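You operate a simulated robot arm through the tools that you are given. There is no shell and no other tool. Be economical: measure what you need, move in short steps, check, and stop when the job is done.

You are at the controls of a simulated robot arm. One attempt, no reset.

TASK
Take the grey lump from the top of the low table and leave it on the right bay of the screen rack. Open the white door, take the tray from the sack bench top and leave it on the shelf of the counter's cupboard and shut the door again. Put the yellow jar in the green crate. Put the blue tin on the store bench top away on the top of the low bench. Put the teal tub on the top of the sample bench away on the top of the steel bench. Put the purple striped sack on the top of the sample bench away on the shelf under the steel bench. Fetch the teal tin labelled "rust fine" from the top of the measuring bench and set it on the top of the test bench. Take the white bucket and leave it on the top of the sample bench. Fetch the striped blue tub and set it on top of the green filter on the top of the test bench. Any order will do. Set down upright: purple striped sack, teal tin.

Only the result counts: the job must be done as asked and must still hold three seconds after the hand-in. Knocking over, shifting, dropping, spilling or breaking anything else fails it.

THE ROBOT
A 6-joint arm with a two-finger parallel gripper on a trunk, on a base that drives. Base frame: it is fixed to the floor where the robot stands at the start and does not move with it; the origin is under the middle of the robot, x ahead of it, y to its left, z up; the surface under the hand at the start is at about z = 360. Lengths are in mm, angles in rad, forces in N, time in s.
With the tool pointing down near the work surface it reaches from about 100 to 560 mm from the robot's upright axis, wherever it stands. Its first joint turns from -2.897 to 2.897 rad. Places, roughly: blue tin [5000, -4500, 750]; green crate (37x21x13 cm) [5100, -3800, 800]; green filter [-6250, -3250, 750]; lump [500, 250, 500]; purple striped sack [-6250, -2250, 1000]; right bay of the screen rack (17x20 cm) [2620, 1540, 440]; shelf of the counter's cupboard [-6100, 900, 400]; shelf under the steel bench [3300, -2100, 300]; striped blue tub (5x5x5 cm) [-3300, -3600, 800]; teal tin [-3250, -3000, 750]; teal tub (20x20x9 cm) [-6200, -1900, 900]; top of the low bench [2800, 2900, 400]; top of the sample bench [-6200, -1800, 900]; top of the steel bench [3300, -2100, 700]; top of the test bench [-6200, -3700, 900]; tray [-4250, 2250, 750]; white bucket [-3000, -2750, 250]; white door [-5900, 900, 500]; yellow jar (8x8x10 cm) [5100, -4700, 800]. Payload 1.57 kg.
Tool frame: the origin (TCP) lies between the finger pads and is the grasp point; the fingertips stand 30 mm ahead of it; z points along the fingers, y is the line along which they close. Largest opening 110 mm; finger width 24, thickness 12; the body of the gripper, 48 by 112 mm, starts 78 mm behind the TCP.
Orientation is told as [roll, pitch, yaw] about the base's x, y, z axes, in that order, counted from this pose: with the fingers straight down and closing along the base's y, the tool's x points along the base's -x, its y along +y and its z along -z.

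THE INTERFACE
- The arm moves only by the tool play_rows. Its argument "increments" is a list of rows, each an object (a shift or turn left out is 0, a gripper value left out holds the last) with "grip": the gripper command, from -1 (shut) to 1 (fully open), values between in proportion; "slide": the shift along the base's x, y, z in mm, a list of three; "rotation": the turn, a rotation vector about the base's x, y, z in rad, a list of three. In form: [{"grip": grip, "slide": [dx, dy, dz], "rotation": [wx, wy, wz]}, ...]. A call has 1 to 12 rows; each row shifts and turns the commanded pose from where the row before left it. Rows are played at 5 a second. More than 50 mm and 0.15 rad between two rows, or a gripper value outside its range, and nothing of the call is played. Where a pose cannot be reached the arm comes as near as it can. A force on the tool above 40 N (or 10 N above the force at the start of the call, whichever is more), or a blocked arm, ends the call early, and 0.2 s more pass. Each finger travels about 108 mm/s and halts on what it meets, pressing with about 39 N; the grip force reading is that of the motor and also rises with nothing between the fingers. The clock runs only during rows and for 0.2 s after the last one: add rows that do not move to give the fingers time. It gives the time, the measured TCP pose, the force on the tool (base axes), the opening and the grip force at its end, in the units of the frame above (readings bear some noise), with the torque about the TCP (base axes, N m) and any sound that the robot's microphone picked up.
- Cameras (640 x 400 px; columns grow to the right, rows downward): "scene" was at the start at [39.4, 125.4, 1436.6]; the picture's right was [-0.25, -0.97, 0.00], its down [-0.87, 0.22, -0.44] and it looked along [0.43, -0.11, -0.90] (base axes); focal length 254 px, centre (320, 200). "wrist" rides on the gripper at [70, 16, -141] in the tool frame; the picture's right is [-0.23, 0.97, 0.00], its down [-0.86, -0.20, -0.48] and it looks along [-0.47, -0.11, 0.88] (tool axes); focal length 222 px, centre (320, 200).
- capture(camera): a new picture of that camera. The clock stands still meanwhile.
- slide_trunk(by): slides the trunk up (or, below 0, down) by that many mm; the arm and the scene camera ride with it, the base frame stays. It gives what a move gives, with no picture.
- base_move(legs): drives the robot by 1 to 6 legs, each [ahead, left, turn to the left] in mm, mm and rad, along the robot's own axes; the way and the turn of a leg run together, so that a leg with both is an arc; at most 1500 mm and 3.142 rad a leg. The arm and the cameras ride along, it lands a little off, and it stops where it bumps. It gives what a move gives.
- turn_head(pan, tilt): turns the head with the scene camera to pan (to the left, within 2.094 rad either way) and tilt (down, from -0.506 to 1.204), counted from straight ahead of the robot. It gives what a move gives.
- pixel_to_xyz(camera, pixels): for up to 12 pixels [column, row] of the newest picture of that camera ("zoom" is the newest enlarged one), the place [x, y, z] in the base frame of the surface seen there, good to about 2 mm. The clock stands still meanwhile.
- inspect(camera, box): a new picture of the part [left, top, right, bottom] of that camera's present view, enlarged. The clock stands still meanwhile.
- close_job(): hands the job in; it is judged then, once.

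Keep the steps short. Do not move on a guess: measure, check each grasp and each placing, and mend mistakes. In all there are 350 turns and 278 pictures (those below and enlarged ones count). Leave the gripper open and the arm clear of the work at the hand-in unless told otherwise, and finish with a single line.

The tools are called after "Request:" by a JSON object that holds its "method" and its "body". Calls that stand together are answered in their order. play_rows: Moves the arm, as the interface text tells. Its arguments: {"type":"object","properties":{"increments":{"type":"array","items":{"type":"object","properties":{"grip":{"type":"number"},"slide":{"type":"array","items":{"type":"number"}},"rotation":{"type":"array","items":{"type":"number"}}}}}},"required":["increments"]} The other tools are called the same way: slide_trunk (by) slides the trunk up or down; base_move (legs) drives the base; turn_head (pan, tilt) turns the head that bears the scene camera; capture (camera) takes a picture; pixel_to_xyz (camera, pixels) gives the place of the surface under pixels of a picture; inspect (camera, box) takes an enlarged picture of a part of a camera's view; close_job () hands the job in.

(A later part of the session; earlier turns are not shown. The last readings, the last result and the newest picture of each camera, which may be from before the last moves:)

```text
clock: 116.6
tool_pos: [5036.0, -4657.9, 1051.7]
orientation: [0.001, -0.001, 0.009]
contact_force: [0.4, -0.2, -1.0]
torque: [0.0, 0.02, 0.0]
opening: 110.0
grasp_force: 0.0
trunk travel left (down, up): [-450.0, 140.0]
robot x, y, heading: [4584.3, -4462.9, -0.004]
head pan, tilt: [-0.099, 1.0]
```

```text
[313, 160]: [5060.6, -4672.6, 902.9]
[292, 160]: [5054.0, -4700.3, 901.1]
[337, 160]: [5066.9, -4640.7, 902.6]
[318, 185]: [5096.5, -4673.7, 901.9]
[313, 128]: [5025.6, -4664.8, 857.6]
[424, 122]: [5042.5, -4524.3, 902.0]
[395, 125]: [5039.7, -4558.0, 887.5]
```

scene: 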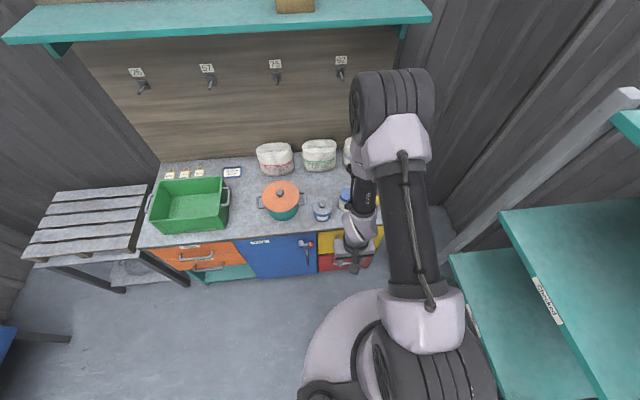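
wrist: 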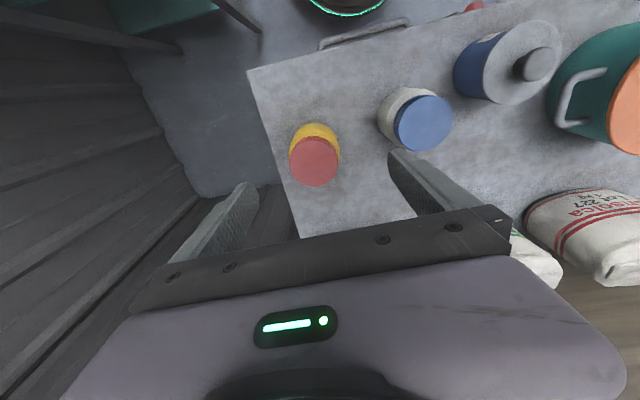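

Measurement agrees. I'll descend around the jar body to z≈847.

Request:
{"method": "play_rows", "body": {"increments": [{"slide": [27, -14, -30]}, {"slide": [0, 0, -45]}, {"slide": [0, 0, -40]}, {"slide": [0, 0, -40]}, {"slide": [0, 0, -30]}, {"slide": [0, 0, -20]}, {}]}}

Request:
{"method": "capture", "body": {"camera": "wrist"}}

```text
clock: 118.2
tool_pos: [5061.3, -4676.3, 846.0]
orientation: [-0.001, -0.001, 0.011]
contact_force: [0.1, -0.4, 1.0]
torque: [0.02, 0.0, -0.01]
opening: 110.1
grasp_force: 0.0
trunk travel left (down, up): [-450.0, 140.0]
robot x, y, heading: [4585.7, -4462.4, -0.001]
head pan, tilt: [-0.099, 1.0]
```

```text
246 pictures are left
```

wrist: 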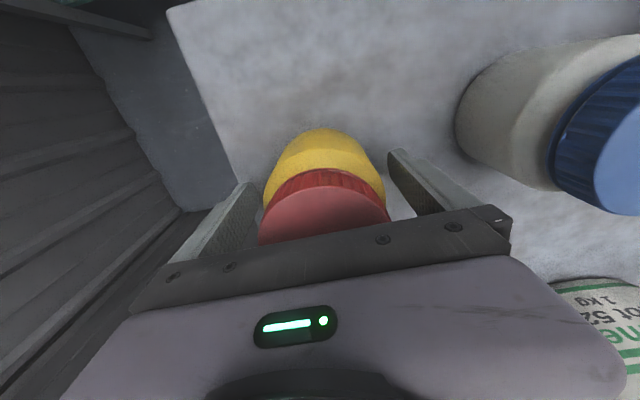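

The jar is between the fingers. I'll close and lift gently.

Request:
{"method": "play_rows", "body": {"increments": [{"grip": -1}, {}, {}, {"slide": [0, 0, 10]}, {"slide": [0, 0, 40]}, {"slide": [0, 0, 45]}, {"slide": [0, 0, 45]}, {"slide": [0, 0, 45]}, {}]}}

Request:
{"method": "capture", "body": {"camera": "wrist"}}

```text
clock: 120.2
tool_pos: [5064.6, -4678.9, 1029.3]
orientation: [0.0, 0.0, 0.01]
contact_force: [-0.3, 1.1, -0.7]
torque: [-0.03, -0.02, 0.0]
opening: 79.1
grasp_force: 39.3
trunk travel left (down, up): [-450.0, 140.0]
robot x, y, heading: [4582.7, -4462.6, 0.002]
head pan, tilt: [-0.099, 1.0]
```

```text
245 pictures are left
```

wrist: 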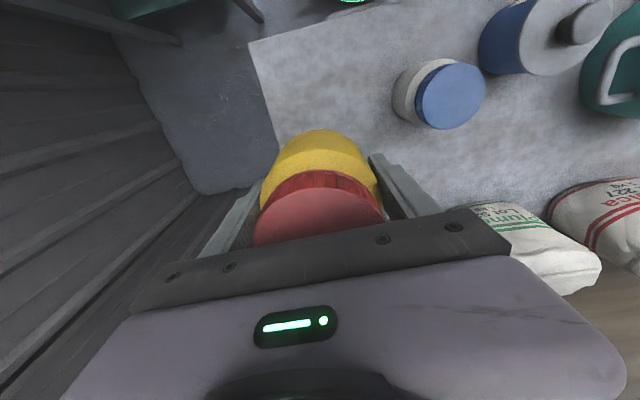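

Jar held (79 mm). I'll pull the arm in, then sidestep left toward the crate.

Request:
{"method": "play_rows", "body": {"increments": [{"slide": [-25, 40, 0]}, {"slide": [-25, 40, 0]}, {"slide": [-25, 40, 0]}, {"slide": [-25, 40, 0]}, {"slide": [-25, 40, 0]}, {}]}}

Request:
{"method": "base_move", "body": {"legs": [[0, 530, 0]]}}

Request:
{"method": "turn_head", "body": {"pan": 0.3, "tilt": 1.0}}

Request:
{"method": "capture", "body": {"camera": "scene"}}

```text
clock: 121.6
tool_pos: [4936.5, -4476.1, 1032.1]
orientation: [0.0, -0.001, 0.01]
contact_force: [-0.3, -0.1, -0.9]
torque: [0.04, 0.01, 0.01]
opening: 78.9
grasp_force: 39.4
trunk travel left (down, up): [-450.0, 140.0]
robot x, y, heading: [4586.8, -4461.2, -0.005]
head pan, tilt: [-0.099, 1.0]
```

```text
clock: 124.6
tool_pos: [4936.3, -3956.5, 1032.4]
orientation: [-0.001, 0.0, 0.013]
contact_force: [0.8, -0.2, -0.2]
torque: [0.0, -0.03, -0.02]
opening: 79.3
grasp_force: 39.3
trunk travel left (down, up): [-450.0, 140.0]
robot x, y, heading: [4586.2, -3941.4, 0.004]
head pan, tilt: [-0.099, 1.0]
```

```text
clock: 125.5
tool_pos: [4936.2, -3955.6, 1032.6]
orientation: [-0.001, -0.002, 0.013]
contact_force: [0.1, -0.4, 0.3]
torque: [-0.01, -0.03, 0.0]
opening: 79.3
grasp_force: 39.4
trunk travel left (down, up): [-450.0, 140.0]
robot x, y, heading: [4584.8, -3943.5, 0.003]
head pan, tilt: [0.3, 1.0]
```

```text
244 pictures are left
```

scene: 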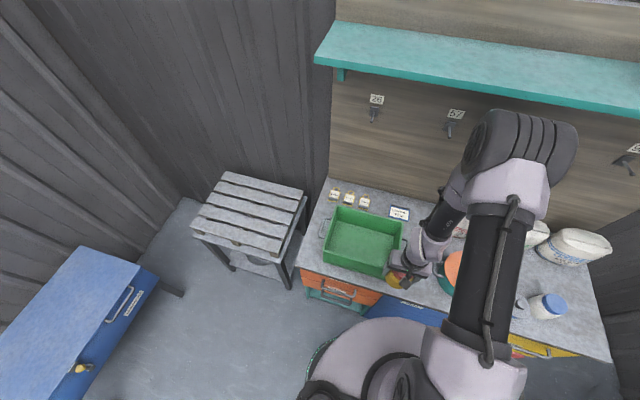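

Request:
{"method": "pixel_to_xyz", "body": {"camera": "scene", "pixels": [[338, 207], [402, 220], [325, 262], [384, 276], [360, 242], [345, 235], [375, 250]]}}

```text
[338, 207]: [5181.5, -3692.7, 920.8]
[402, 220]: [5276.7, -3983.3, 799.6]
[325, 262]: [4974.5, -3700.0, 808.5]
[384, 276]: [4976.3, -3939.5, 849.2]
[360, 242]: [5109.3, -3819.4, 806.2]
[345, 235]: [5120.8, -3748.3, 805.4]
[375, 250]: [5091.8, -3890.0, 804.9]
```

The crate floor is at 805, rim 921, interior centre about (5085, -3830). I'll move over it and check with the wrist camera.

Request:
{"method": "play_rows", "body": {"increments": [{"slide": [0, 42, 0]}, {"slide": [0, 42, 0]}, {"slide": [0, 42, 0]}, {"slide": [40, 0, 0]}, {"slide": [40, 0, 0]}, {"slide": [40, 0, 0]}, {"slide": [29, 0, 0]}, {}]}}

Request:
{"method": "capture", "body": {"camera": "wrist"}}

```text
clock: 127.3
tool_pos: [5082.3, -3830.6, 1032.6]
orientation: [0.001, 0.0, 0.012]
contact_force: [-0.2, 0.2, -1.5]
torque: [-0.01, -0.04, 0.0]
opening: 79.1
grasp_force: 39.1
trunk travel left (down, up): [-450.0, 140.0]
robot x, y, heading: [4583.4, -3939.5, 0.002]
head pan, tilt: [0.3, 1.0]
```

```text
243 pictures are left
```

wrist: 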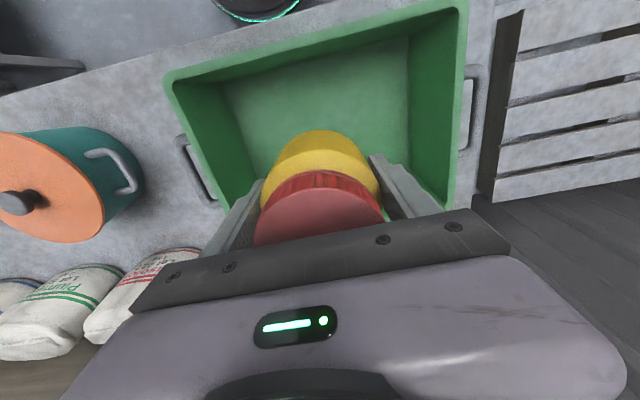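

Request:
{"method": "pixel_to_xyz", "body": {"camera": "wrist", "pixels": [[165, 75], [225, 215], [463, 10], [455, 200], [310, 45], [320, 100], [380, 100]]}}

```text
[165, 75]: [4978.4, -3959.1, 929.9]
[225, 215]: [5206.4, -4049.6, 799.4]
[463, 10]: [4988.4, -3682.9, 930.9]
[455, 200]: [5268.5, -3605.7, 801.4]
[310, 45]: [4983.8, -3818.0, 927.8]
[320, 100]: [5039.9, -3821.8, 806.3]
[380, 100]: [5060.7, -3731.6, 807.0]
```

The jar is centred over the crate (rim y -3960 to -3682). I'll lower to TCP z≈857 and release.

Request:
{"method": "play_rows", "body": {"increments": [{"slide": [2, 5, -40]}, {"slide": [0, 0, -45]}, {"slide": [0, 0, -40]}, {"slide": [0, 0, -30]}, {"slide": [0, 0, -13]}, {"slide": [0, 0, -5]}, {}]}}

```text
clock: 128.9
tool_pos: [5086.6, -3826.0, 861.0]
orientation: [0.001, 0.001, 0.012]
contact_force: [0.3, 0.3, -0.9]
torque: [-0.02, 0.0, 0.02]
opening: 79.2
grasp_force: 39.2
trunk travel left (down, up): [-450.0, 140.0]
robot x, y, heading: [4586.1, -3943.0, 0.0]
head pan, tilt: [0.3, 1.0]
```

Request:
{"method": "play_rows", "body": {"increments": [{"slide": [0, 0, -4]}, {"slide": [0, 0, -3]}, {}]}}

```text
clock: 129.7
tool_pos: [5086.7, -3825.6, 852.0]
orientation: [0.0, 0.001, 0.011]
contact_force: [0.2, -0.2, -1.5]
torque: [0.01, 0.04, -0.03]
opening: 79.0
grasp_force: 39.2
trunk travel left (down, up): [-450.0, 140.0]
robot x, y, heading: [4584.8, -3943.7, 0.003]
head pan, tilt: [0.3, 1.0]
```

Request:
{"method": "play_rows", "body": {"increments": [{"slide": [0, 0, -3]}, {}]}}

```text
clock: 130.3
tool_pos: [5086.7, -3825.6, 851.7]
orientation: [0.0, -0.003, 0.011]
contact_force: [-0.2, 1.0, 29.2]
torque: [-0.15, 0.24, -0.01]
opening: 79.1
grasp_force: 39.1
trunk travel left (down, up): [-450.0, 140.0]
robot x, y, heading: [4584.8, -3944.2, -0.003]
head pan, tilt: [0.3, 1.0]
```

Contact is felt. I'll ease up 1 mm, open, and lift straight out.

Request:
{"method": "play_rows", "body": {"increments": [{"slide": [0, 0, 2]}, {"grip": 1}, {}, {"slide": [0, 0, 30]}, {"slide": [0, 0, 45]}, {"slide": [0, 0, 45]}, {"slide": [0, 0, 45]}, {"slide": [0, 0, 25]}, {}]}}

Request:
{"method": "capture", "body": {"camera": "wrist"}}

```text
clock: 132.3
tool_pos: [5087.6, -3825.8, 1041.9]
orientation: [0.0, -0.001, 0.013]
contact_force: [0.6, 0.9, -0.4]
torque: [0.0, 0.0, 0.02]
opening: 109.9
grasp_force: 0.0
trunk travel left (down, up): [-450.0, 140.0]
robot x, y, heading: [4589.4, -3945.3, 0.003]
head pan, tilt: [0.3, 1.0]
```

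```text
242 pictures are left
```

wrist: 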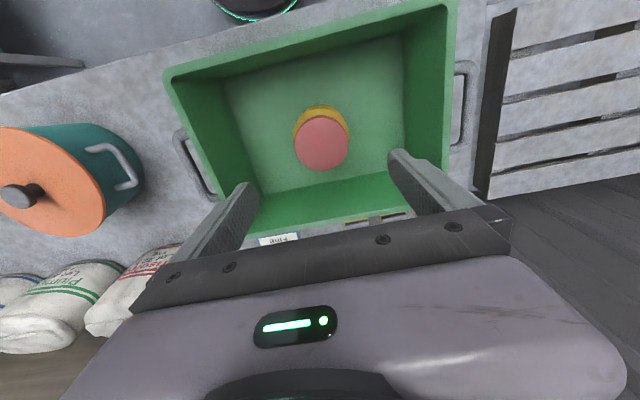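

The jar stands in the crate. I'll retract the arm, go back right to y≈-4400, and look at the blue tin.

Request:
{"method": "play_rows", "body": {"increments": [{"slide": [-45, -20, 0]}, {"slide": [-45, -20, 0]}, {"slide": [-45, -30, 0]}, {"slide": [-15, -40, 0]}, {}]}}

Request:
{"method": "base_move", "body": {"legs": [[0, -440, 0]]}}

Request:
{"method": "capture", "body": {"camera": "wrist"}}

```text
refused: row 3 steps farther than a row can; nothing moved
```

```text
clock: 134.9
tool_pos: [5088.9, -4257.9, 1042.4]
orientation: [0.0, -0.001, 0.017]
contact_force: [-0.5, -0.4, 1.0]
torque: [0.04, -0.01, -0.01]
opening: 109.9
grasp_force: 0.1
trunk travel left (down, up): [-450.0, 140.0]
robot x, y, heading: [4589.7, -4379.5, 0.007]
head pan, tilt: [0.3, 1.0]
```

```text
241 pictures are left
```

wrist: 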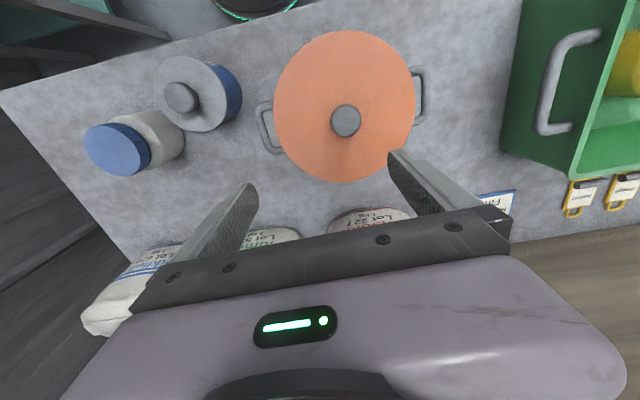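

The hand passed well above everything (lowest point 1012 against 907). I'll measure the tin, the white jar next to it, and the pot's handle.

Request:
{"method": "pixel_to_xyz", "body": {"camera": "wrist", "pixels": [[181, 97], [205, 85], [162, 78], [205, 122], [238, 90], [263, 125], [178, 130], [145, 120], [183, 135], [225, 120], [200, 60]]}}

Request:
{"method": "inspect", "body": {"camera": "wrist", "box": [60, 30, 300, 190]}}

```text
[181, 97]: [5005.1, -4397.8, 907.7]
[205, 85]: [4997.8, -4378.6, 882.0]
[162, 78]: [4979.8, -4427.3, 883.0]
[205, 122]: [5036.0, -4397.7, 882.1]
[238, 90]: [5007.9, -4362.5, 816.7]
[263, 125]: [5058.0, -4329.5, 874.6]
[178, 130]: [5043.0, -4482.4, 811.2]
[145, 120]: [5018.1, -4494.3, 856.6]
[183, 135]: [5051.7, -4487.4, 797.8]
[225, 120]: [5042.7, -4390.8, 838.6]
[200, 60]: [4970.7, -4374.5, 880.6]
```

```text
2.50 times, centred on (180, 110) of wrist
```

zoom: 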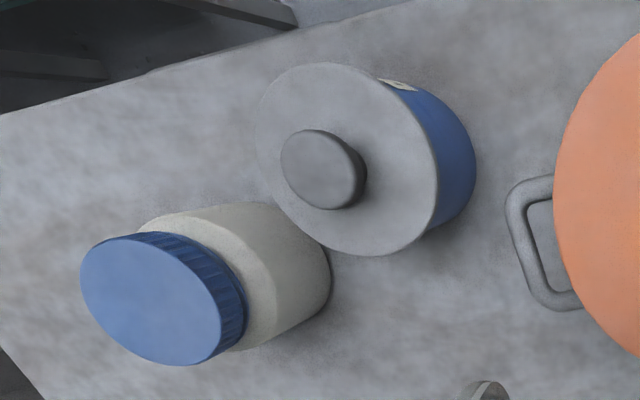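

Request:
{"method": "pixel_to_xyz", "body": {"camera": "wrist", "pixels": [[276, 110], [410, 100], [345, 118], [340, 35], [340, 180], [258, 108], [270, 150], [290, 70]]}}

```text
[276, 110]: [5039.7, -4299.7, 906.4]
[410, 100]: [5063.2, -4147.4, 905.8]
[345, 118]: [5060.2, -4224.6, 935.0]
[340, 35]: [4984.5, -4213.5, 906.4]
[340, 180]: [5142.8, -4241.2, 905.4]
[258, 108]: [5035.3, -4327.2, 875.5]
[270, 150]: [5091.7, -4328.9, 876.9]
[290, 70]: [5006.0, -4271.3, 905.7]
```

Request:
{"method": "pixel_to_xyz", "body": {"camera": "zoom", "pixels": [[260, 130], [432, 180], [335, 66], [370, 250], [468, 170], [440, 225]]}}

```text
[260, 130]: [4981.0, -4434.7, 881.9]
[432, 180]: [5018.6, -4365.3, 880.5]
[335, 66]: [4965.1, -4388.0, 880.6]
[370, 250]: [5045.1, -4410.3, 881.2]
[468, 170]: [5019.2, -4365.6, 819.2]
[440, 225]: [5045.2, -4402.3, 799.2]
```

The tin centre is (5002, -4399), about 81 mm wide, with its knob top at 907. I'll move above it with the opening at 99 mm and descend to z≈842.

Request:
{"method": "play_rows", "body": {"increments": [{"grip": 0.82, "slide": [-20, -40, 0]}, {"slide": [-25, -40, 0]}, {"slide": [-25, -40, 0]}, {"slide": [-18, -21, 0]}, {"slide": [0, 0, -45]}, {"slide": [0, 0, -40]}, {}]}}

Request:
{"method": "capture", "body": {"camera": "wrist"}}

```text
clock: 136.5
tool_pos: [5000.5, -4399.4, 955.6]
orientation: [0.001, 0.0, 0.019]
contact_force: [0.7, -0.4, 0.4]
torque: [-0.02, -0.01, 0.02]
opening: 100.4
grasp_force: 0.1
trunk travel left (down, up): [-450.0, 140.0]
robot x, y, heading: [4585.8, -4377.2, 0.008]
head pan, tilt: [0.3, 1.0]
```

```text
239 pictures are left
```

wrist: 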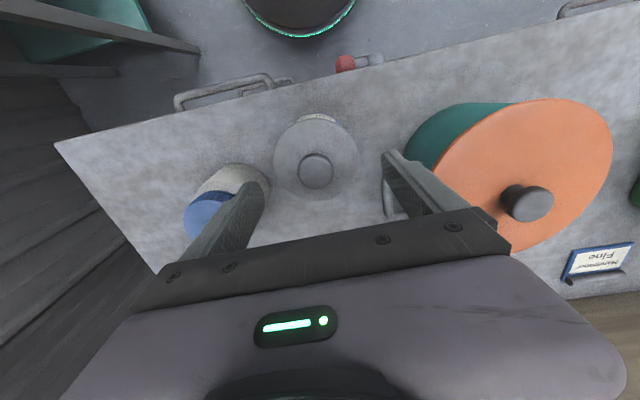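

Request:
{"method": "play_rows", "body": {"increments": [{"slide": [0, 0, -40]}, {"slide": [0, 0, -35]}, {"slide": [0, 0, -20]}, {"slide": [0, 0, -18]}, {}]}}

Request:
{"method": "capture", "body": {"camera": "wrist"}}

```text
clock: 137.7
tool_pos: [5001.0, -4398.5, 843.9]
orientation: [-0.001, -0.001, 0.017]
contact_force: [-0.1, -0.2, 0.6]
torque: [-0.01, 0.0, 0.01]
opening: 99.9
grasp_force: 0.0
trunk travel left (down, up): [-450.0, 140.0]
robot x, y, heading: [4588.4, -4375.7, 0.009]
head pan, tilt: [0.3, 1.0]
```

```text
238 pictures are left
```

wrist: 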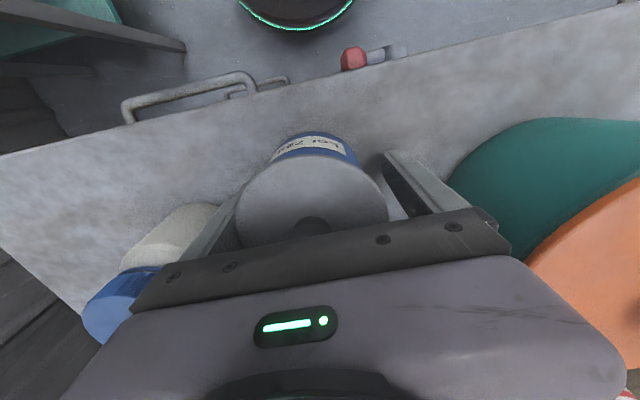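

Tin straddled with both fingers clear. I'll close and lift.

Request:
{"method": "play_rows", "body": {"increments": [{"grip": -1}, {}, {}, {"slide": [0, 0, 10]}, {"slide": [0, 0, 40]}, {"slide": [0, 0, 45]}, {"slide": [0, 0, 45]}, {"slide": [-40, 0, 20]}, {"slide": [-40, 0, 0]}, {}]}}

Request:
{"method": "capture", "body": {"camera": "wrist"}}

```text
clock: 139.9
tool_pos: [4917.0, -4401.5, 1006.6]
orientation: [0.0, 0.0, 0.019]
contact_force: [-0.4, 0.6, -0.9]
torque: [-0.04, 0.02, -0.01]
opening: 85.9
grasp_force: 38.7
trunk travel left (down, up): [-450.0, 140.0]
robot x, y, heading: [4588.4, -4375.3, 0.011]
head pan, tilt: [0.3, 1.0]
```

```text
237 pictures are left
```

wrist: 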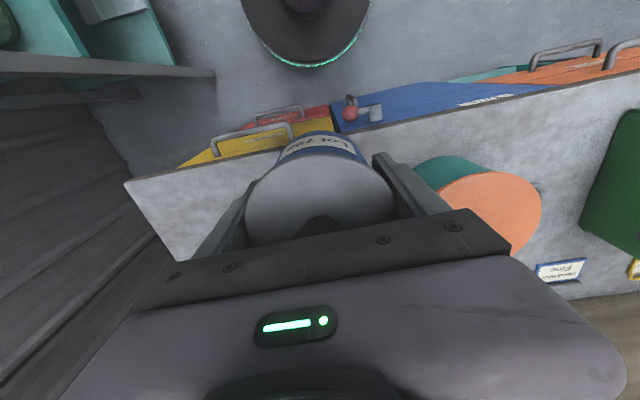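

Tin held. I'll drive back to the lane at x≈2710 and turn to face +y.

Request:
{"method": "base_move", "body": {"legs": [[-1000, 0, -0.01], [-870, 200, 0], [0, 0, 1.57]]}}

Request:
{"method": "turn_head", "body": {"pan": 0, "tilt": 0.7}}

Request:
{"method": "capture", "body": {"camera": "scene"}}

```text
clock: 153.3
tool_pos: [2718.6, -3867.5, 1005.3]
orientation: [0.002, -0.001, 1.63]
contact_force: [-1.0, 0.1, -1.5]
torque: [0.01, 0.01, 0.0]
opening: 85.7
grasp_force: 39.9
trunk travel left (down, up): [-450.0, 140.0]
robot x, y, heading: [2709.8, -4196.7, 1.619]
head pan, tilt: [0.3, 1.0]
```

```text
clock: 154.1
tool_pos: [2719.1, -3866.5, 1006.3]
orientation: [-0.001, 0.0, 1.634]
contact_force: [-0.4, 0.5, -0.5]
torque: [-0.01, 0.0, -0.01]
opening: 85.6
grasp_force: 39.2
trunk travel left (down, up): [-450.0, 140.0]
robot x, y, heading: [2711.6, -4196.0, 1.621]
head pan, tilt: [0.0, 0.7]
```

```text
236 pictures are left
```

scene: 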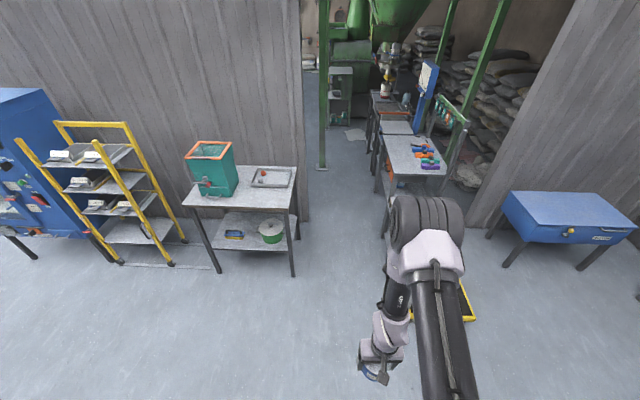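

The lane is clear. I'll straighten and drive north through the gap, then west to x≈1810.

Request:
{"method": "base_move", "body": {"legs": [[0, 0, -0.05], [1250, 0, 0], [1250, 0, 0], [0, 900, 0]]}}

```text
clock: 171.1
tool_pos: [1736.7, -1415.4, 1006.6]
orientation: [-0.001, -0.001, 1.629]
contact_force: [0.3, 0.2, -0.7]
torque: [0.0, -0.03, -0.03]
opening: 84.8
grasp_force: 39.0
trunk travel left (down, up): [-450.0, 140.0]
robot x, y, heading: [1724.7, -1748.7, 1.624]
head pan, tilt: [0.0, 0.7]
```

Request:
{"method": "base_move", "body": {"legs": [[0, -80, -0.053], [1250, 0, 0], [1250, 0, 0], [1250, 0, 0], [0, 0, -1.57]]}}

Request:
{"method": "turn_head", "body": {"pan": 0.7, "tilt": 0.8}}

Request:
{"method": "capture", "body": {"camera": "scene"}}

```text
clock: 193.4
tool_pos: [2073.6, 1949.0, 1007.3]
orientation: [0.0, 0.0, 0.065]
contact_force: [-0.8, -0.3, -1.8]
torque: [-0.02, -0.01, 0.02]
opening: 84.6
grasp_force: 38.7
trunk travel left (down, up): [-450.0, 140.0]
robot x, y, heading: [1744.1, 1959.2, 0.057]
head pan, tilt: [0.0, 0.7]
```

```text
clock: 194.5
tool_pos: [2073.5, 1948.8, 1005.7]
orientation: [0.0, 0.001, 0.063]
contact_force: [0.2, 0.8, -0.9]
torque: [-0.04, -0.01, -0.03]
opening: 85.0
grasp_force: 38.5
trunk travel left (down, up): [-450.0, 140.0]
robot x, y, heading: [1747.3, 1960.1, 0.057]
head pan, tilt: [0.7, 0.799]
```

```text
235 pictures are left
```

scene: 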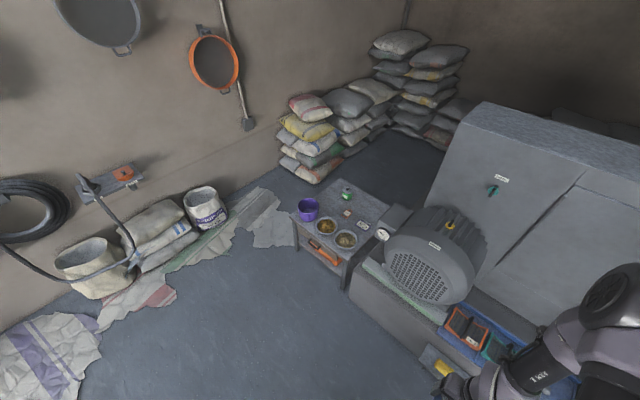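

Request:
{"method": "base_move", "body": {"legs": [[0, 0, -0.057], [0, 880, 0], [250, 0, 0]]}}

Request:
{"method": "turn_head", "body": {"pan": 0.2, "tilt": 0.9}}

Request:
{"method": "capture", "body": {"camera": "scene"}}

```text
clock: 200.9
tool_pos: [2316.2, 2787.0, 1005.9]
orientation: [0.0, 0.001, 0.022]
contact_force: [0.2, 0.3, -1.5]
torque: [0.0, 0.04, 0.02]
opening: 85.0
grasp_force: 39.1
trunk travel left (down, up): [-450.0, 140.0]
robot x, y, heading: [1989.6, 2811.0, 0.012]
head pan, tilt: [0.7, 0.799]
```

```text
clock: 201.8
tool_pos: [2316.1, 2787.2, 1006.3]
orientation: [-0.002, 0.001, 0.021]
contact_force: [0.3, -0.2, -1.9]
torque: [0.0, 0.0, 0.0]
opening: 84.9
grasp_force: 39.1
trunk travel left (down, up): [-450.0, 140.0]
robot x, y, heading: [1986.9, 2808.9, 0.006]
head pan, tilt: [0.201, 0.901]
```

```text
234 pictures are left
```

scene: 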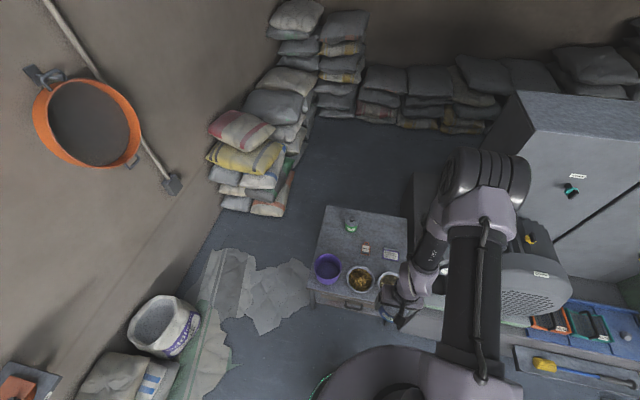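

Request:
{"method": "inspect", "body": {"camera": "scene", "box": [290, 190, 430, 310]}}

Request:
{"method": "pixel_to_xyz", "body": {"camera": "scene", "pixels": [[312, 280], [385, 305], [330, 210], [402, 218], [342, 245], [350, 222], [365, 248], [328, 268], [360, 278], [285, 300], [262, 325], [352, 255]]}}

```text
3.33 times, centred on (360, 250) of scene
```

zoom: 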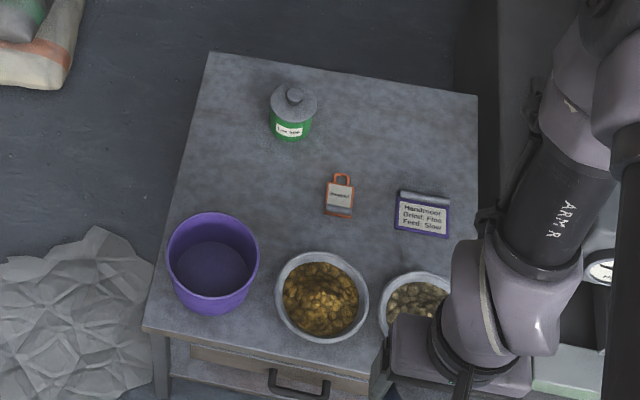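

```text
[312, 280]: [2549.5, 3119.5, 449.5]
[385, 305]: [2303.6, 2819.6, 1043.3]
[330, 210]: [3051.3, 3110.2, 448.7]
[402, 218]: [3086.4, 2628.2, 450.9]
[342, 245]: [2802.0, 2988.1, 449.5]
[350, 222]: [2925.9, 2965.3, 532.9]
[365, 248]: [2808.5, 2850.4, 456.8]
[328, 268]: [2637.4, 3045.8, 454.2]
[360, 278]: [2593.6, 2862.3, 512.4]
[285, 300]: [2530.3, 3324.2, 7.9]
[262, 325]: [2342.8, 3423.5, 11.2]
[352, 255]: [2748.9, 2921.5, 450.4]
```

A free spot is (2765, 2945), 90 mm or more away from bucket, bowls, tag and green tin. I'll lower the trunk 300 here (TCP to 706), then drive closer.

Request:
{"method": "slide_trunk", "body": {"by": -300}}

Request:
{"method": "base_move", "body": {"legs": [[245, 90, -0.012]]}}

```text
clock: 204.8
tool_pos: [2315.1, 2787.6, 706.0]
orientation: [0.001, -0.001, 0.021]
contact_force: [0.5, -0.5, -2.2]
torque: [-0.02, 0.02, 0.02]
opening: 84.8
grasp_force: 38.8
trunk travel left (down, up): [-150.0, 440.0]
robot x, y, heading: [1986.7, 2811.9, 0.012]
head pan, tilt: [0.201, 0.901]
```

```text
clock: 206.7
tool_pos: [2556.4, 2874.8, 705.6]
orientation: [0.0, 0.001, 0.01]
contact_force: [-0.3, 0.1, -1.9]
torque: [-0.02, 0.03, -0.03]
opening: 84.8
grasp_force: 39.0
trunk travel left (down, up): [-150.0, 440.0]
robot x, y, heading: [2227.0, 2901.5, -0.002]
head pan, tilt: [0.201, 0.901]
```

Now I'll extend to (2765, 2945) and check with the wrist camera.

Request:
{"method": "play_rows", "body": {"increments": [{"slide": [40, 14, 0]}, {"slide": [40, 14, 0]}, {"slide": [40, 14, 0]}, {"slide": [40, 14, 0]}, {"slide": [48, 12, 0]}, {"slide": [0, 0, -40]}, {"slide": [0, 0, -40]}, {}]}}

Request:
{"method": "capture", "body": {"camera": "wrist"}}

Request:
{"method": "capture", "body": {"camera": "scene"}}

```text
clock: 208.5
tool_pos: [2767.4, 2938.4, 624.2]
orientation: [0.001, 0.001, 0.011]
contact_force: [0.1, 0.6, -1.3]
torque: [0.02, 0.0, -0.03]
opening: 84.9
grasp_force: 38.9
trunk travel left (down, up): [-150.0, 440.0]
robot x, y, heading: [2229.2, 2899.6, 0.002]
head pan, tilt: [0.201, 0.901]
```

```text
232 pictures are left
```

wrist: 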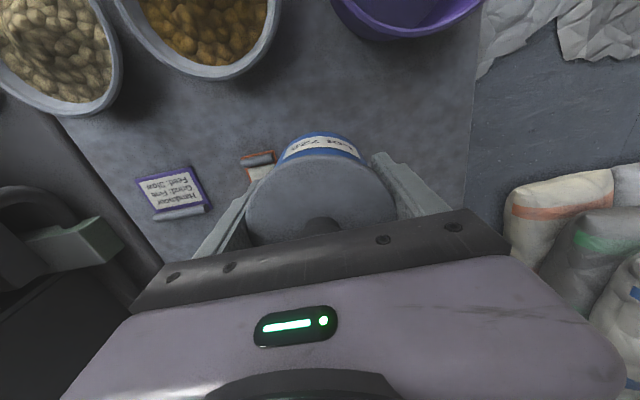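

```text
231 pictures are left
```

scene: 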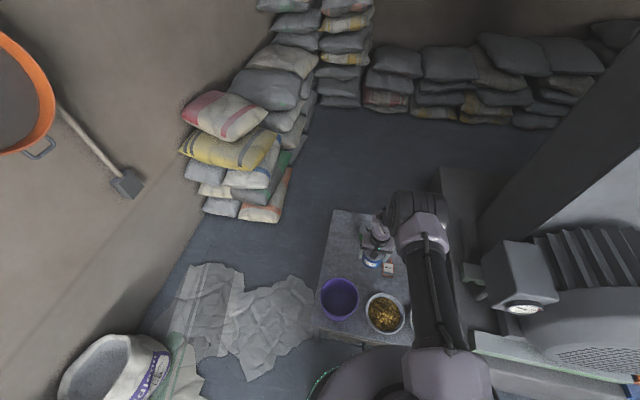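

Request:
{"method": "pixel_to_xyz", "body": {"camera": "wrist", "pixels": [[242, 158], [272, 152], [250, 178], [270, 165], [350, 100]]}}

Request:
{"method": "pixel_to_xyz", "body": {"camera": "scene", "pixels": [[380, 233], [372, 258], [388, 268], [381, 270], [393, 265]]}}

```text
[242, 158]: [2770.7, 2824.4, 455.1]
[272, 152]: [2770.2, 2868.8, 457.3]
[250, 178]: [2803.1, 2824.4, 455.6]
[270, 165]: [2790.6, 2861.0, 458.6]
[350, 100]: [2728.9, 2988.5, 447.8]
```

```text
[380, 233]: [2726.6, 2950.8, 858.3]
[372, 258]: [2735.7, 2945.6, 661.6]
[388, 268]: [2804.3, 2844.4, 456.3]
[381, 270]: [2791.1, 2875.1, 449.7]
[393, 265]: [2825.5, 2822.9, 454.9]
```

The tag's edge is at y 2870, so I'll shift 25 mm left and then lower to contact at TCP z≈495.

Request:
{"method": "play_rows", "body": {"increments": [{"slide": [-10, 25, 0]}, {"slide": [0, 0, -45]}, {"slide": [0, 0, -40]}, {"slide": [0, 0, -25]}, {"slide": [0, 0, -12]}, {"slide": [0, 0, -4]}, {}]}}

```text
clock: 210.1
tool_pos: [2755.8, 2965.3, 500.0]
orientation: [0.0, 0.0, 0.009]
contact_force: [0.1, 0.5, -1.8]
torque: [0.0, 0.02, -0.01]
opening: 84.7
grasp_force: 38.5
trunk travel left (down, up): [-150.0, 440.0]
robot x, y, heading: [2229.8, 2902.3, 0.0]
head pan, tilt: [0.201, 0.901]
```

Request:
{"method": "play_rows", "body": {"increments": [{"slide": [0, 0, -3]}, {"slide": [0, 0, -2]}, {}]}}

```text
clock: 210.9
tool_pos: [2753.7, 2966.2, 495.4]
orientation: [0.0, 0.0, 0.01]
contact_force: [-0.4, -0.3, -1.4]
torque: [-0.01, 0.02, 0.03]
opening: 84.7
grasp_force: 38.8
trunk travel left (down, up): [-150.0, 440.0]
robot x, y, heading: [2227.1, 2897.5, 0.005]
head pan, tilt: [0.201, 0.901]
```

Request:
{"method": "play_rows", "body": {"increments": [{"slide": [0, 0, -2]}, {"slide": [0, 0, -1.5]}, {}]}}

```text
clock: 211.7
tool_pos: [2755.8, 2965.7, 493.8]
orientation: [-0.001, -0.003, 0.01]
contact_force: [-4.9, -6.8, 30.2]
torque: [-0.2, -0.04, -0.04]
opening: 84.6
grasp_force: 39.1
trunk travel left (down, up): [-150.0, 440.0]
robot x, y, heading: [2225.2, 2897.7, -0.001]
head pan, tilt: [0.201, 0.901]
```

Contact. I'll ease, open to 100 mm, and lift out.

Request:
{"method": "play_rows", "body": {"increments": [{"slide": [0, 0, 2]}, {"grip": 0.8}, {}, {"slide": [0, 0, 20]}, {"slide": [0, 0, 40]}, {"slide": [0, 0, 45]}, {"slide": [0, 0, 45]}, {"slide": [0, 0, 40]}, {}]}}

Request:
{"method": "capture", "body": {"camera": "wrist"}}

```text
clock: 213.7
tool_pos: [2754.5, 2967.2, 684.7]
orientation: [0.0, 0.0, 0.011]
contact_force: [0.1, -0.6, 0.2]
torque: [0.0, -0.02, -0.01]
opening: 99.0
grasp_force: 0.0
trunk travel left (down, up): [-150.0, 440.0]
robot x, y, heading: [2227.3, 2903.7, -0.002]
head pan, tilt: [0.201, 0.901]
```

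```text
230 pictures are left
```

wrist: 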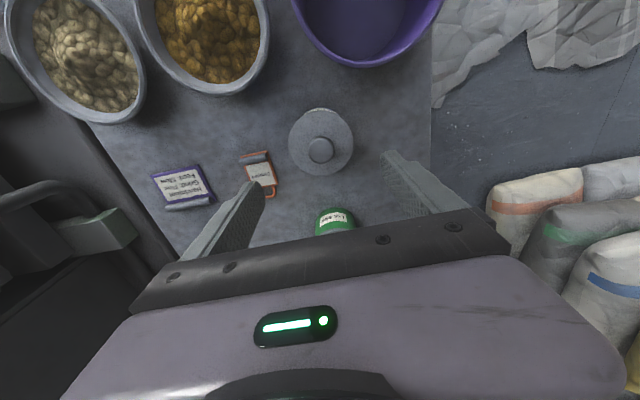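

The blue tin stands upright on the low bench. I'll retract the arm and drive back to (1790, -520), turning to face west.

Request:
{"method": "play_rows", "body": {"increments": [{"slide": [-45, -12, 0]}, {"slide": [-45, -12, 0]}, {"slide": [-45, -12, 0]}, {"slide": [-45, -12, 0]}, {"slide": [-30, -12, 0]}, {}]}}

Request:
{"method": "base_move", "body": {"legs": [[-430, 0, 0], [0, -1500, 0], [0, -1000, 0], [0, -850, 0], [0, 0, 3.1]]}}

Request:
{"method": "turn_head", "body": {"pan": 0, "tilt": 0.5}}

Request:
{"method": "capture", "body": {"camera": "scene"}}

```text
clock: 215.1
tool_pos: [2544.9, 2907.9, 685.5]
orientation: [0.001, -0.001, 0.01]
contact_force: [-0.2, 0.3, 1.2]
torque: [0.02, -0.01, -0.01]
opening: 99.0
grasp_force: 0.1
trunk travel left (down, up): [-150.0, 440.0]
robot x, y, heading: [2228.7, 2900.8, 0.0]
head pan, tilt: [0.201, 0.901]
```

```text
clock: 241.0
tool_pos: [1481.6, -475.1, 683.6]
orientation: [0.0, 0.0, 3.109]
contact_force: [0.1, 0.0, -0.3]
torque: [0.01, 0.0, -0.01]
opening: 99.0
grasp_force: 0.0
trunk travel left (down, up): [-150.0, 440.0]
robot x, y, heading: [1797.6, -480.0, 3.099]
head pan, tilt: [0.201, 0.901]
```

```text
clock: 241.9
tool_pos: [1481.2, -475.3, 684.2]
orientation: [0.0, -0.001, 3.108]
contact_force: [1.0, -0.7, -0.3]
torque: [-0.01, 0.03, 0.0]
opening: 99.0
grasp_force: 0.1
trunk travel left (down, up): [-150.0, 440.0]
robot x, y, heading: [1802.6, -483.1, 3.099]
head pan, tilt: [0.0, 0.499]
```

```text
229 pictures are left
```

scene: 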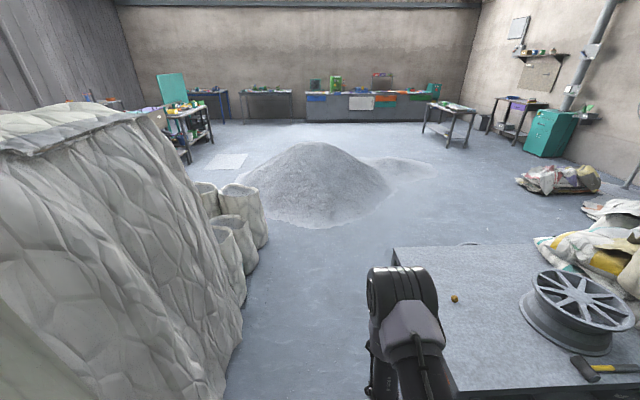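

A big powder heap lies in the middle. I'll measure its edges and the furniture beyond for route planning.

Request:
{"method": "pixel_to_xyz", "body": {"camera": "scene", "pixels": [[310, 228], [388, 195], [430, 165], [245, 185], [268, 240], [395, 245], [530, 190], [450, 145], [425, 130], [475, 145], [240, 160], [205, 165]]}}

Request:
{"method": "pixel_to_xyz", "body": {"camera": "scene", "pixels": [[290, 120], [360, 120], [420, 120], [190, 135], [220, 100], [550, 155], [510, 140], [380, 100], [310, 85], [450, 105], [470, 243], [180, 105]]}}

Request:
{"method": "inspect", "body": {"camera": "scene", "box": [140, 60, 360, 180]}}

Request:
{"method": "inspect", "body": {"camera": "scene", "box": [360, 50, 620, 200]}}

```text
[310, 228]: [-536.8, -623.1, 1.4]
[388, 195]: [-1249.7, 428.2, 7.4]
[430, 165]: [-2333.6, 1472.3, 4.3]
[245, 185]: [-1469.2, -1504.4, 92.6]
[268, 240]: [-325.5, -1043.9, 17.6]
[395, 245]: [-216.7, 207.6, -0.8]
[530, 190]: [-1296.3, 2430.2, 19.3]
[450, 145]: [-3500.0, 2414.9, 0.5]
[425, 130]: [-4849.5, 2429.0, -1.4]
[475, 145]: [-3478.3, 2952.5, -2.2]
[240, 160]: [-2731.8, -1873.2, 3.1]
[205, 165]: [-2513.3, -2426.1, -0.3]
```

```text
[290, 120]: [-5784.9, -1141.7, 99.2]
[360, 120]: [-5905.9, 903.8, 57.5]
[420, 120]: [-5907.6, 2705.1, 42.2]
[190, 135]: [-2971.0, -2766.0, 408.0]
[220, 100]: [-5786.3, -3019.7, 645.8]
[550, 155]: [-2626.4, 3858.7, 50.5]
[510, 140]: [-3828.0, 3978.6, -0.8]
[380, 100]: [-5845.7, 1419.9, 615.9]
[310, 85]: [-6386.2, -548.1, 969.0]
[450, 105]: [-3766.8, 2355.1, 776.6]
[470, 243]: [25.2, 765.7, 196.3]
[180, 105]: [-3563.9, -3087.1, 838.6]
```

```text
2.91 times, centred on (250, 120) of scene
```

zoom: 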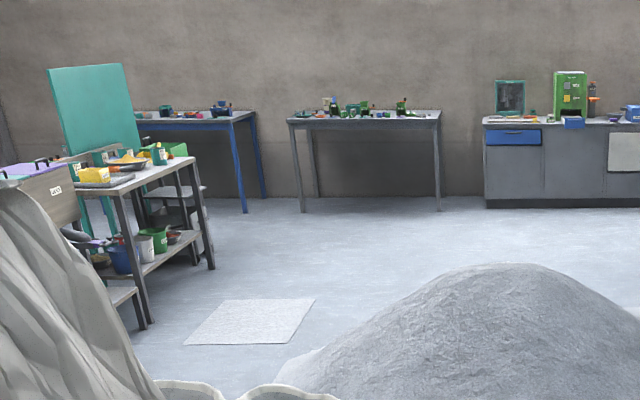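

```text
2.46 times, centred on (490, 125) of scene
```

zoom: 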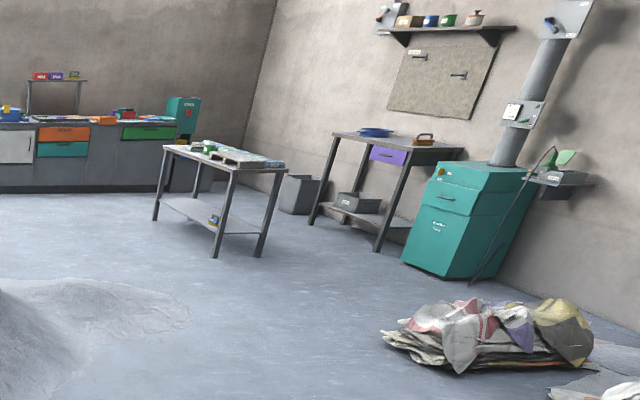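

The heap is roughly round, centred near (-1600, -500) with radius 1070, plus a small heap near (-2200, 1000). I'll go along the corridor to about x=0, then look before passing north of the heap.

Request:
{"method": "base_move", "body": {"legs": [[0, 0, 0.042], [1000, 0, 0], [800, 0, 0]]}}

Request:
{"method": "turn_head", "body": {"pan": -0.7, "tilt": 0.6}}

Request:
{"method": "capture", "body": {"camera": "scene"}}

```text
clock: 251.3
tool_pos: [-313.6, -522.7, 684.2]
orientation: [0.0, 0.001, -3.106]
contact_force: [0.1, 0.4, -0.4]
torque: [0.05, 0.01, 0.01]
opening: 98.9
grasp_force: 0.1
trunk travel left (down, up): [-150.0, 440.0]
robot x, y, heading: [4.7, -503.3, -3.116]
head pan, tilt: [0.0, 0.499]
```

```text
clock: 252.4
tool_pos: [-314.4, -522.7, 684.0]
orientation: [0.0, -0.001, -3.105]
contact_force: [0.6, 0.4, 0.6]
torque: [-0.03, 0.02, -0.01]
opening: 98.9
grasp_force: 0.1
trunk travel left (down, up): [-150.0, 440.0]
robot x, y, heading: [6.2, -507.2, -3.113]
head pan, tilt: [-0.7, 0.6]
```

```text
226 pictures are left
```

scene: 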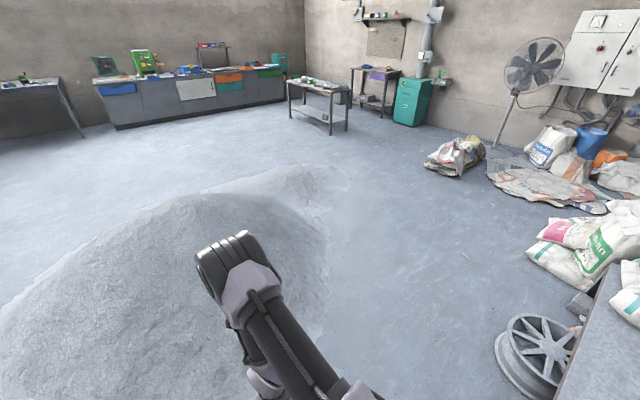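

Request:
{"method": "pixel_to_xyz", "body": {"camera": "scene", "pixels": [[320, 310], [325, 240], [352, 185], [300, 165], [500, 350], [580, 280], [450, 175], [500, 195], [328, 135], [290, 118], [345, 130], [260, 175]]}}

Request:
{"method": "inspect", "body": {"camera": "scene", "box": [70, 30, 380, 140]}}

```text
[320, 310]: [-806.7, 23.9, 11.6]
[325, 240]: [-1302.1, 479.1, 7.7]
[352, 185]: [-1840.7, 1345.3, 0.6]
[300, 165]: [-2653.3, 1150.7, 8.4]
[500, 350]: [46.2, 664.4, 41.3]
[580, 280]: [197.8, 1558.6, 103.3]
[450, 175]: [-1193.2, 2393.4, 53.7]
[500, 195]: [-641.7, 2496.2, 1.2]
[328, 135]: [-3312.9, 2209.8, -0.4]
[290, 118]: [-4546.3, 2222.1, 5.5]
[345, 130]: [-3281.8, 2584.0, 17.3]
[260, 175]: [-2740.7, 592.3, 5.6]
```

```text
2.06 times, centred on (225, 85) of scene
```

zoom: 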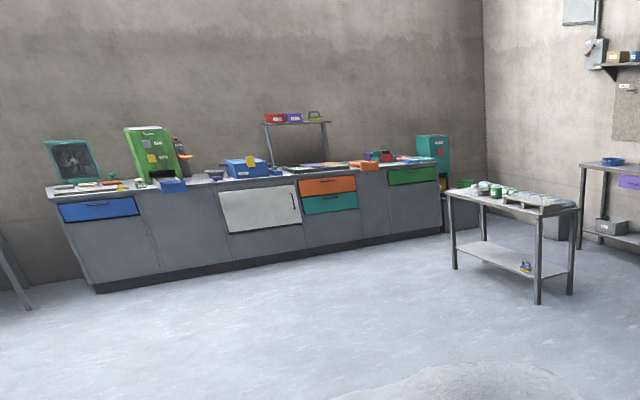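

The passage between the small heap (edge y≈1345) and the sack pile (y≈2390) is open at y≈1870. I'll drive there in legs.

Request:
{"method": "base_move", "body": {"legs": [[0, 0, -0.028], [255, -805, 0], [300, -900, 0], [450, -650, 0]]}}

Request:
{"method": "turn_head", "body": {"pan": 0, "tilt": 0.5}}

Request:
{"method": "capture", "body": {"camera": "scene"}}

```text
clock: 265.5
tool_pos: [-1259.2, 1834.4, 684.8]
orientation: [0.0, 0.001, 3.131]
contact_force: [-0.1, -0.7, 0.0]
torque: [0.04, -0.01, 0.0]
opening: 99.1
grasp_force: 0.0
trunk travel left (down, up): [-150.0, 440.0]
robot x, y, heading: [-938.7, 1834.7, 3.123]
head pan, tilt: [-0.7, 0.6]
```

```text
clock: 266.6
tool_pos: [-1259.7, 1833.8, 684.4]
orientation: [0.0, 0.0, 3.131]
contact_force: [-0.1, 0.4, 0.4]
torque: [-0.02, 0.01, 0.0]
opening: 99.0
grasp_force: 0.1
trunk travel left (down, up): [-150.0, 440.0]
robot x, y, heading: [-942.2, 1832.1, 3.12]
head pan, tilt: [0.0, 0.499]
```

```text
224 pictures are left
```

scene: 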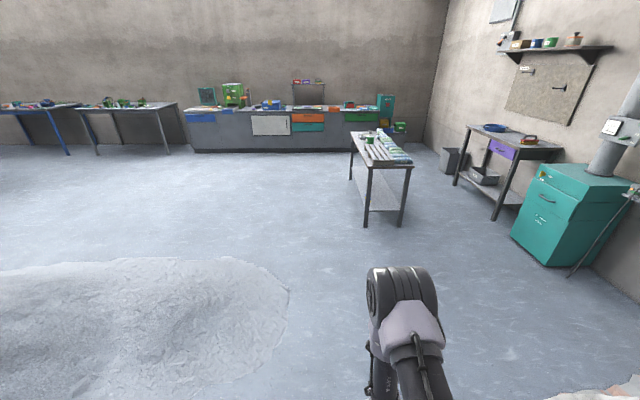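

Request:
{"method": "base_move", "body": {"legs": [[1300, 0, 0.02], [1000, 60, 0]]}}

Request:
{"method": "turn_head", "body": {"pan": -0.75, "tilt": 0.7}}

Request:
{"method": "capture", "body": {"camera": "scene"}}

```text
clock: 277.8
tool_pos: [-3539.1, 1814.2, 684.5]
orientation: [0.0, 0.0, 3.13]
contact_force: [0.0, -0.4, 0.6]
torque: [0.0, -0.02, 0.01]
opening: 99.3
grasp_force: 0.2
trunk travel left (down, up): [-150.0, 440.0]
robot x, y, heading: [-3216.3, 1814.2, 3.125]
head pan, tilt: [0.0, 0.499]
```

```text
clock: 278.9
tool_pos: [-3537.6, 1813.0, 684.8]
orientation: [0.0, 0.0, 3.131]
contact_force: [0.1, 1.1, 0.2]
torque: [-0.01, -0.02, -0.01]
opening: 98.8
grasp_force: 0.3
trunk travel left (down, up): [-150.0, 440.0]
robot x, y, heading: [-3219.0, 1813.6, 3.122]
head pan, tilt: [-0.75, 0.7]
```

```text
223 pictures are left
```

scene: 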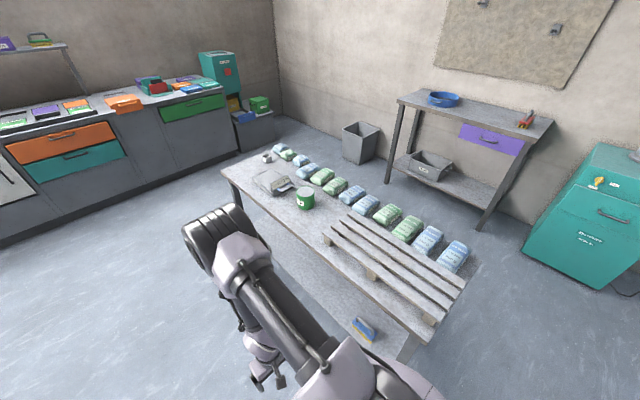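

Request:
{"method": "inspect", "body": {"camera": "scene", "box": [215, 130, 475, 320]}}

Request:
{"method": "pixel_to_xyz", "body": {"camera": "scene", "pixels": [[265, 180], [278, 190], [305, 199], [350, 265], [225, 172], [425, 335], [270, 155], [410, 340], [330, 235], [270, 190]]}}

```text
2.11 times, centred on (345, 225) of scene
```

zoom: 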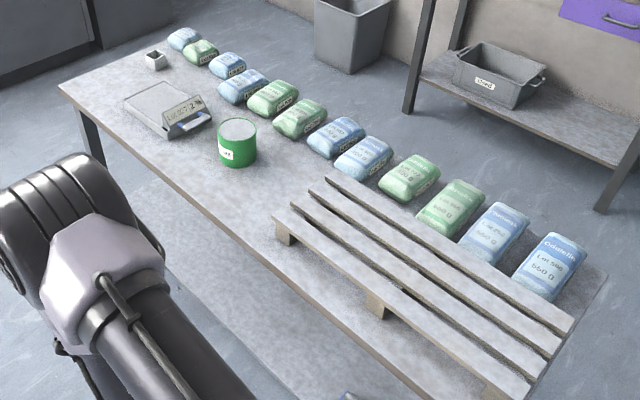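

```text
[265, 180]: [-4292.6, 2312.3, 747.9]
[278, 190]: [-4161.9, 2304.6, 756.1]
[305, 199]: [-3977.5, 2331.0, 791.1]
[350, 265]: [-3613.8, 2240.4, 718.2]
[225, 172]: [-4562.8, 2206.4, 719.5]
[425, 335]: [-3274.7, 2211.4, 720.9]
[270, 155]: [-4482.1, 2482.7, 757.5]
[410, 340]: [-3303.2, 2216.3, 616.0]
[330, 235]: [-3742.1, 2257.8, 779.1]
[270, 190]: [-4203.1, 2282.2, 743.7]
```

The item at (-4250, 2300) should be the tray, and I want a closer look. I'll raise the trunk 260, drive alongside, and turn to face the bench (+y).

Request:
{"method": "slide_trunk", "body": {"by": 260}}

Request:
{"method": "base_move", "body": {"legs": [[1010, 0, 0], [0, 0, -1.553]]}}

Request:
{"method": "turn_head", "body": {"pan": 0, "tilt": 0.8}}

Request:
{"method": "capture", "body": {"camera": "scene"}}

```text
clock: 281.6
tool_pos: [-3537.3, 1812.7, 944.0]
orientation: [-0.002, 0.0, 3.13]
contact_force: [-0.5, -0.6, 0.8]
torque: [-0.01, 0.0, -0.02]
opening: 99.2
grasp_force: 0.2
trunk travel left (down, up): [-410.0, 180.0]
robot x, y, heading: [-3220.2, 1814.2, 3.122]
head pan, tilt: [-0.75, 0.7]
```

```text
clock: 290.6
tool_pos: [-4275.1, 2135.9, 944.1]
orientation: [0.001, 0.001, 1.646]
contact_force: [0.2, 0.4, -0.9]
torque: [0.0, -0.04, 0.01]
opening: 99.0
grasp_force: 0.1
trunk travel left (down, up): [-410.0, 180.0]
robot x, y, heading: [-4247.4, 1821.3, 1.638]
head pan, tilt: [-0.75, 0.7]
```

```text
clock: 291.7
tool_pos: [-4274.6, 2134.9, 944.1]
orientation: [-0.001, 0.0, 1.646]
contact_force: [0.4, 0.4, 0.5]
torque: [0.01, 0.05, 0.01]
opening: 99.0
grasp_force: 0.1
trunk travel left (down, up): [-410.0, 180.0]
robot x, y, heading: [-4246.0, 1819.2, 1.636]
head pan, tilt: [0.0, 0.799]
```

```text
221 pictures are left
```

scene: 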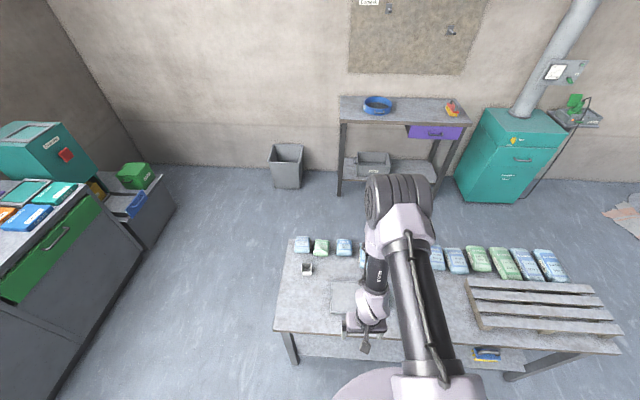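

Request:
{"method": "capture", "body": {"camera": "wrist"}}

```text
220 pictures are left
```

wrist: 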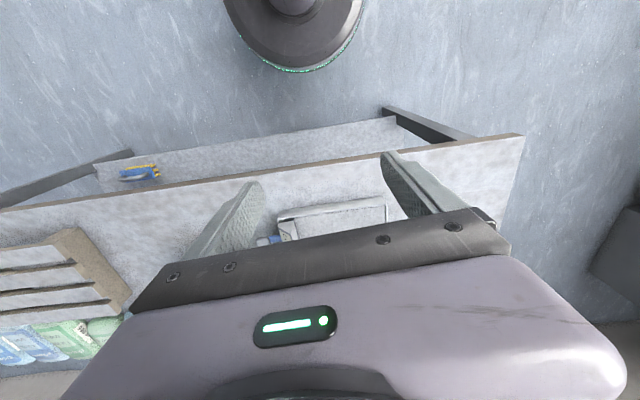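

I'll swing the arm to the right so the scene camera sees the item.

Request:
{"method": "play_rows", "body": {"increments": [{"slide": [45, -15, 0]}, {"slide": [45, -15, 0]}, {"slide": [45, -20, 0]}, {"slide": [45, -20, 0]}, {"slide": [45, -20, 0]}, {"slide": [40, -20, 0]}, {}]}}

Request:
{"method": "inspect", "body": {"camera": "scene", "box": [260, 220, 420, 340]}}

```text
clock: 293.3
tool_pos: [-4012.3, 2025.7, 945.8]
orientation: [-0.002, 0.002, 1.648]
contact_force: [-1.2, 1.5, -0.2]
torque: [0.0, -0.03, 0.0]
opening: 99.0
grasp_force: 0.1
trunk travel left (down, up): [-410.0, 180.0]
robot x, y, heading: [-4245.5, 1819.8, 1.635]
head pan, tilt: [0.0, 0.799]
```

```text
3.33 times, centred on (340, 280) of scene
```

zoom: 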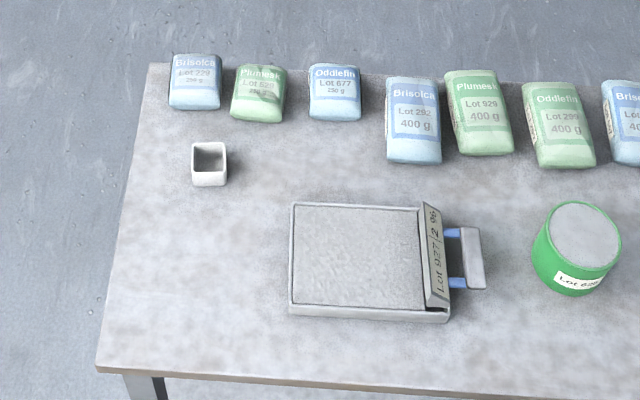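

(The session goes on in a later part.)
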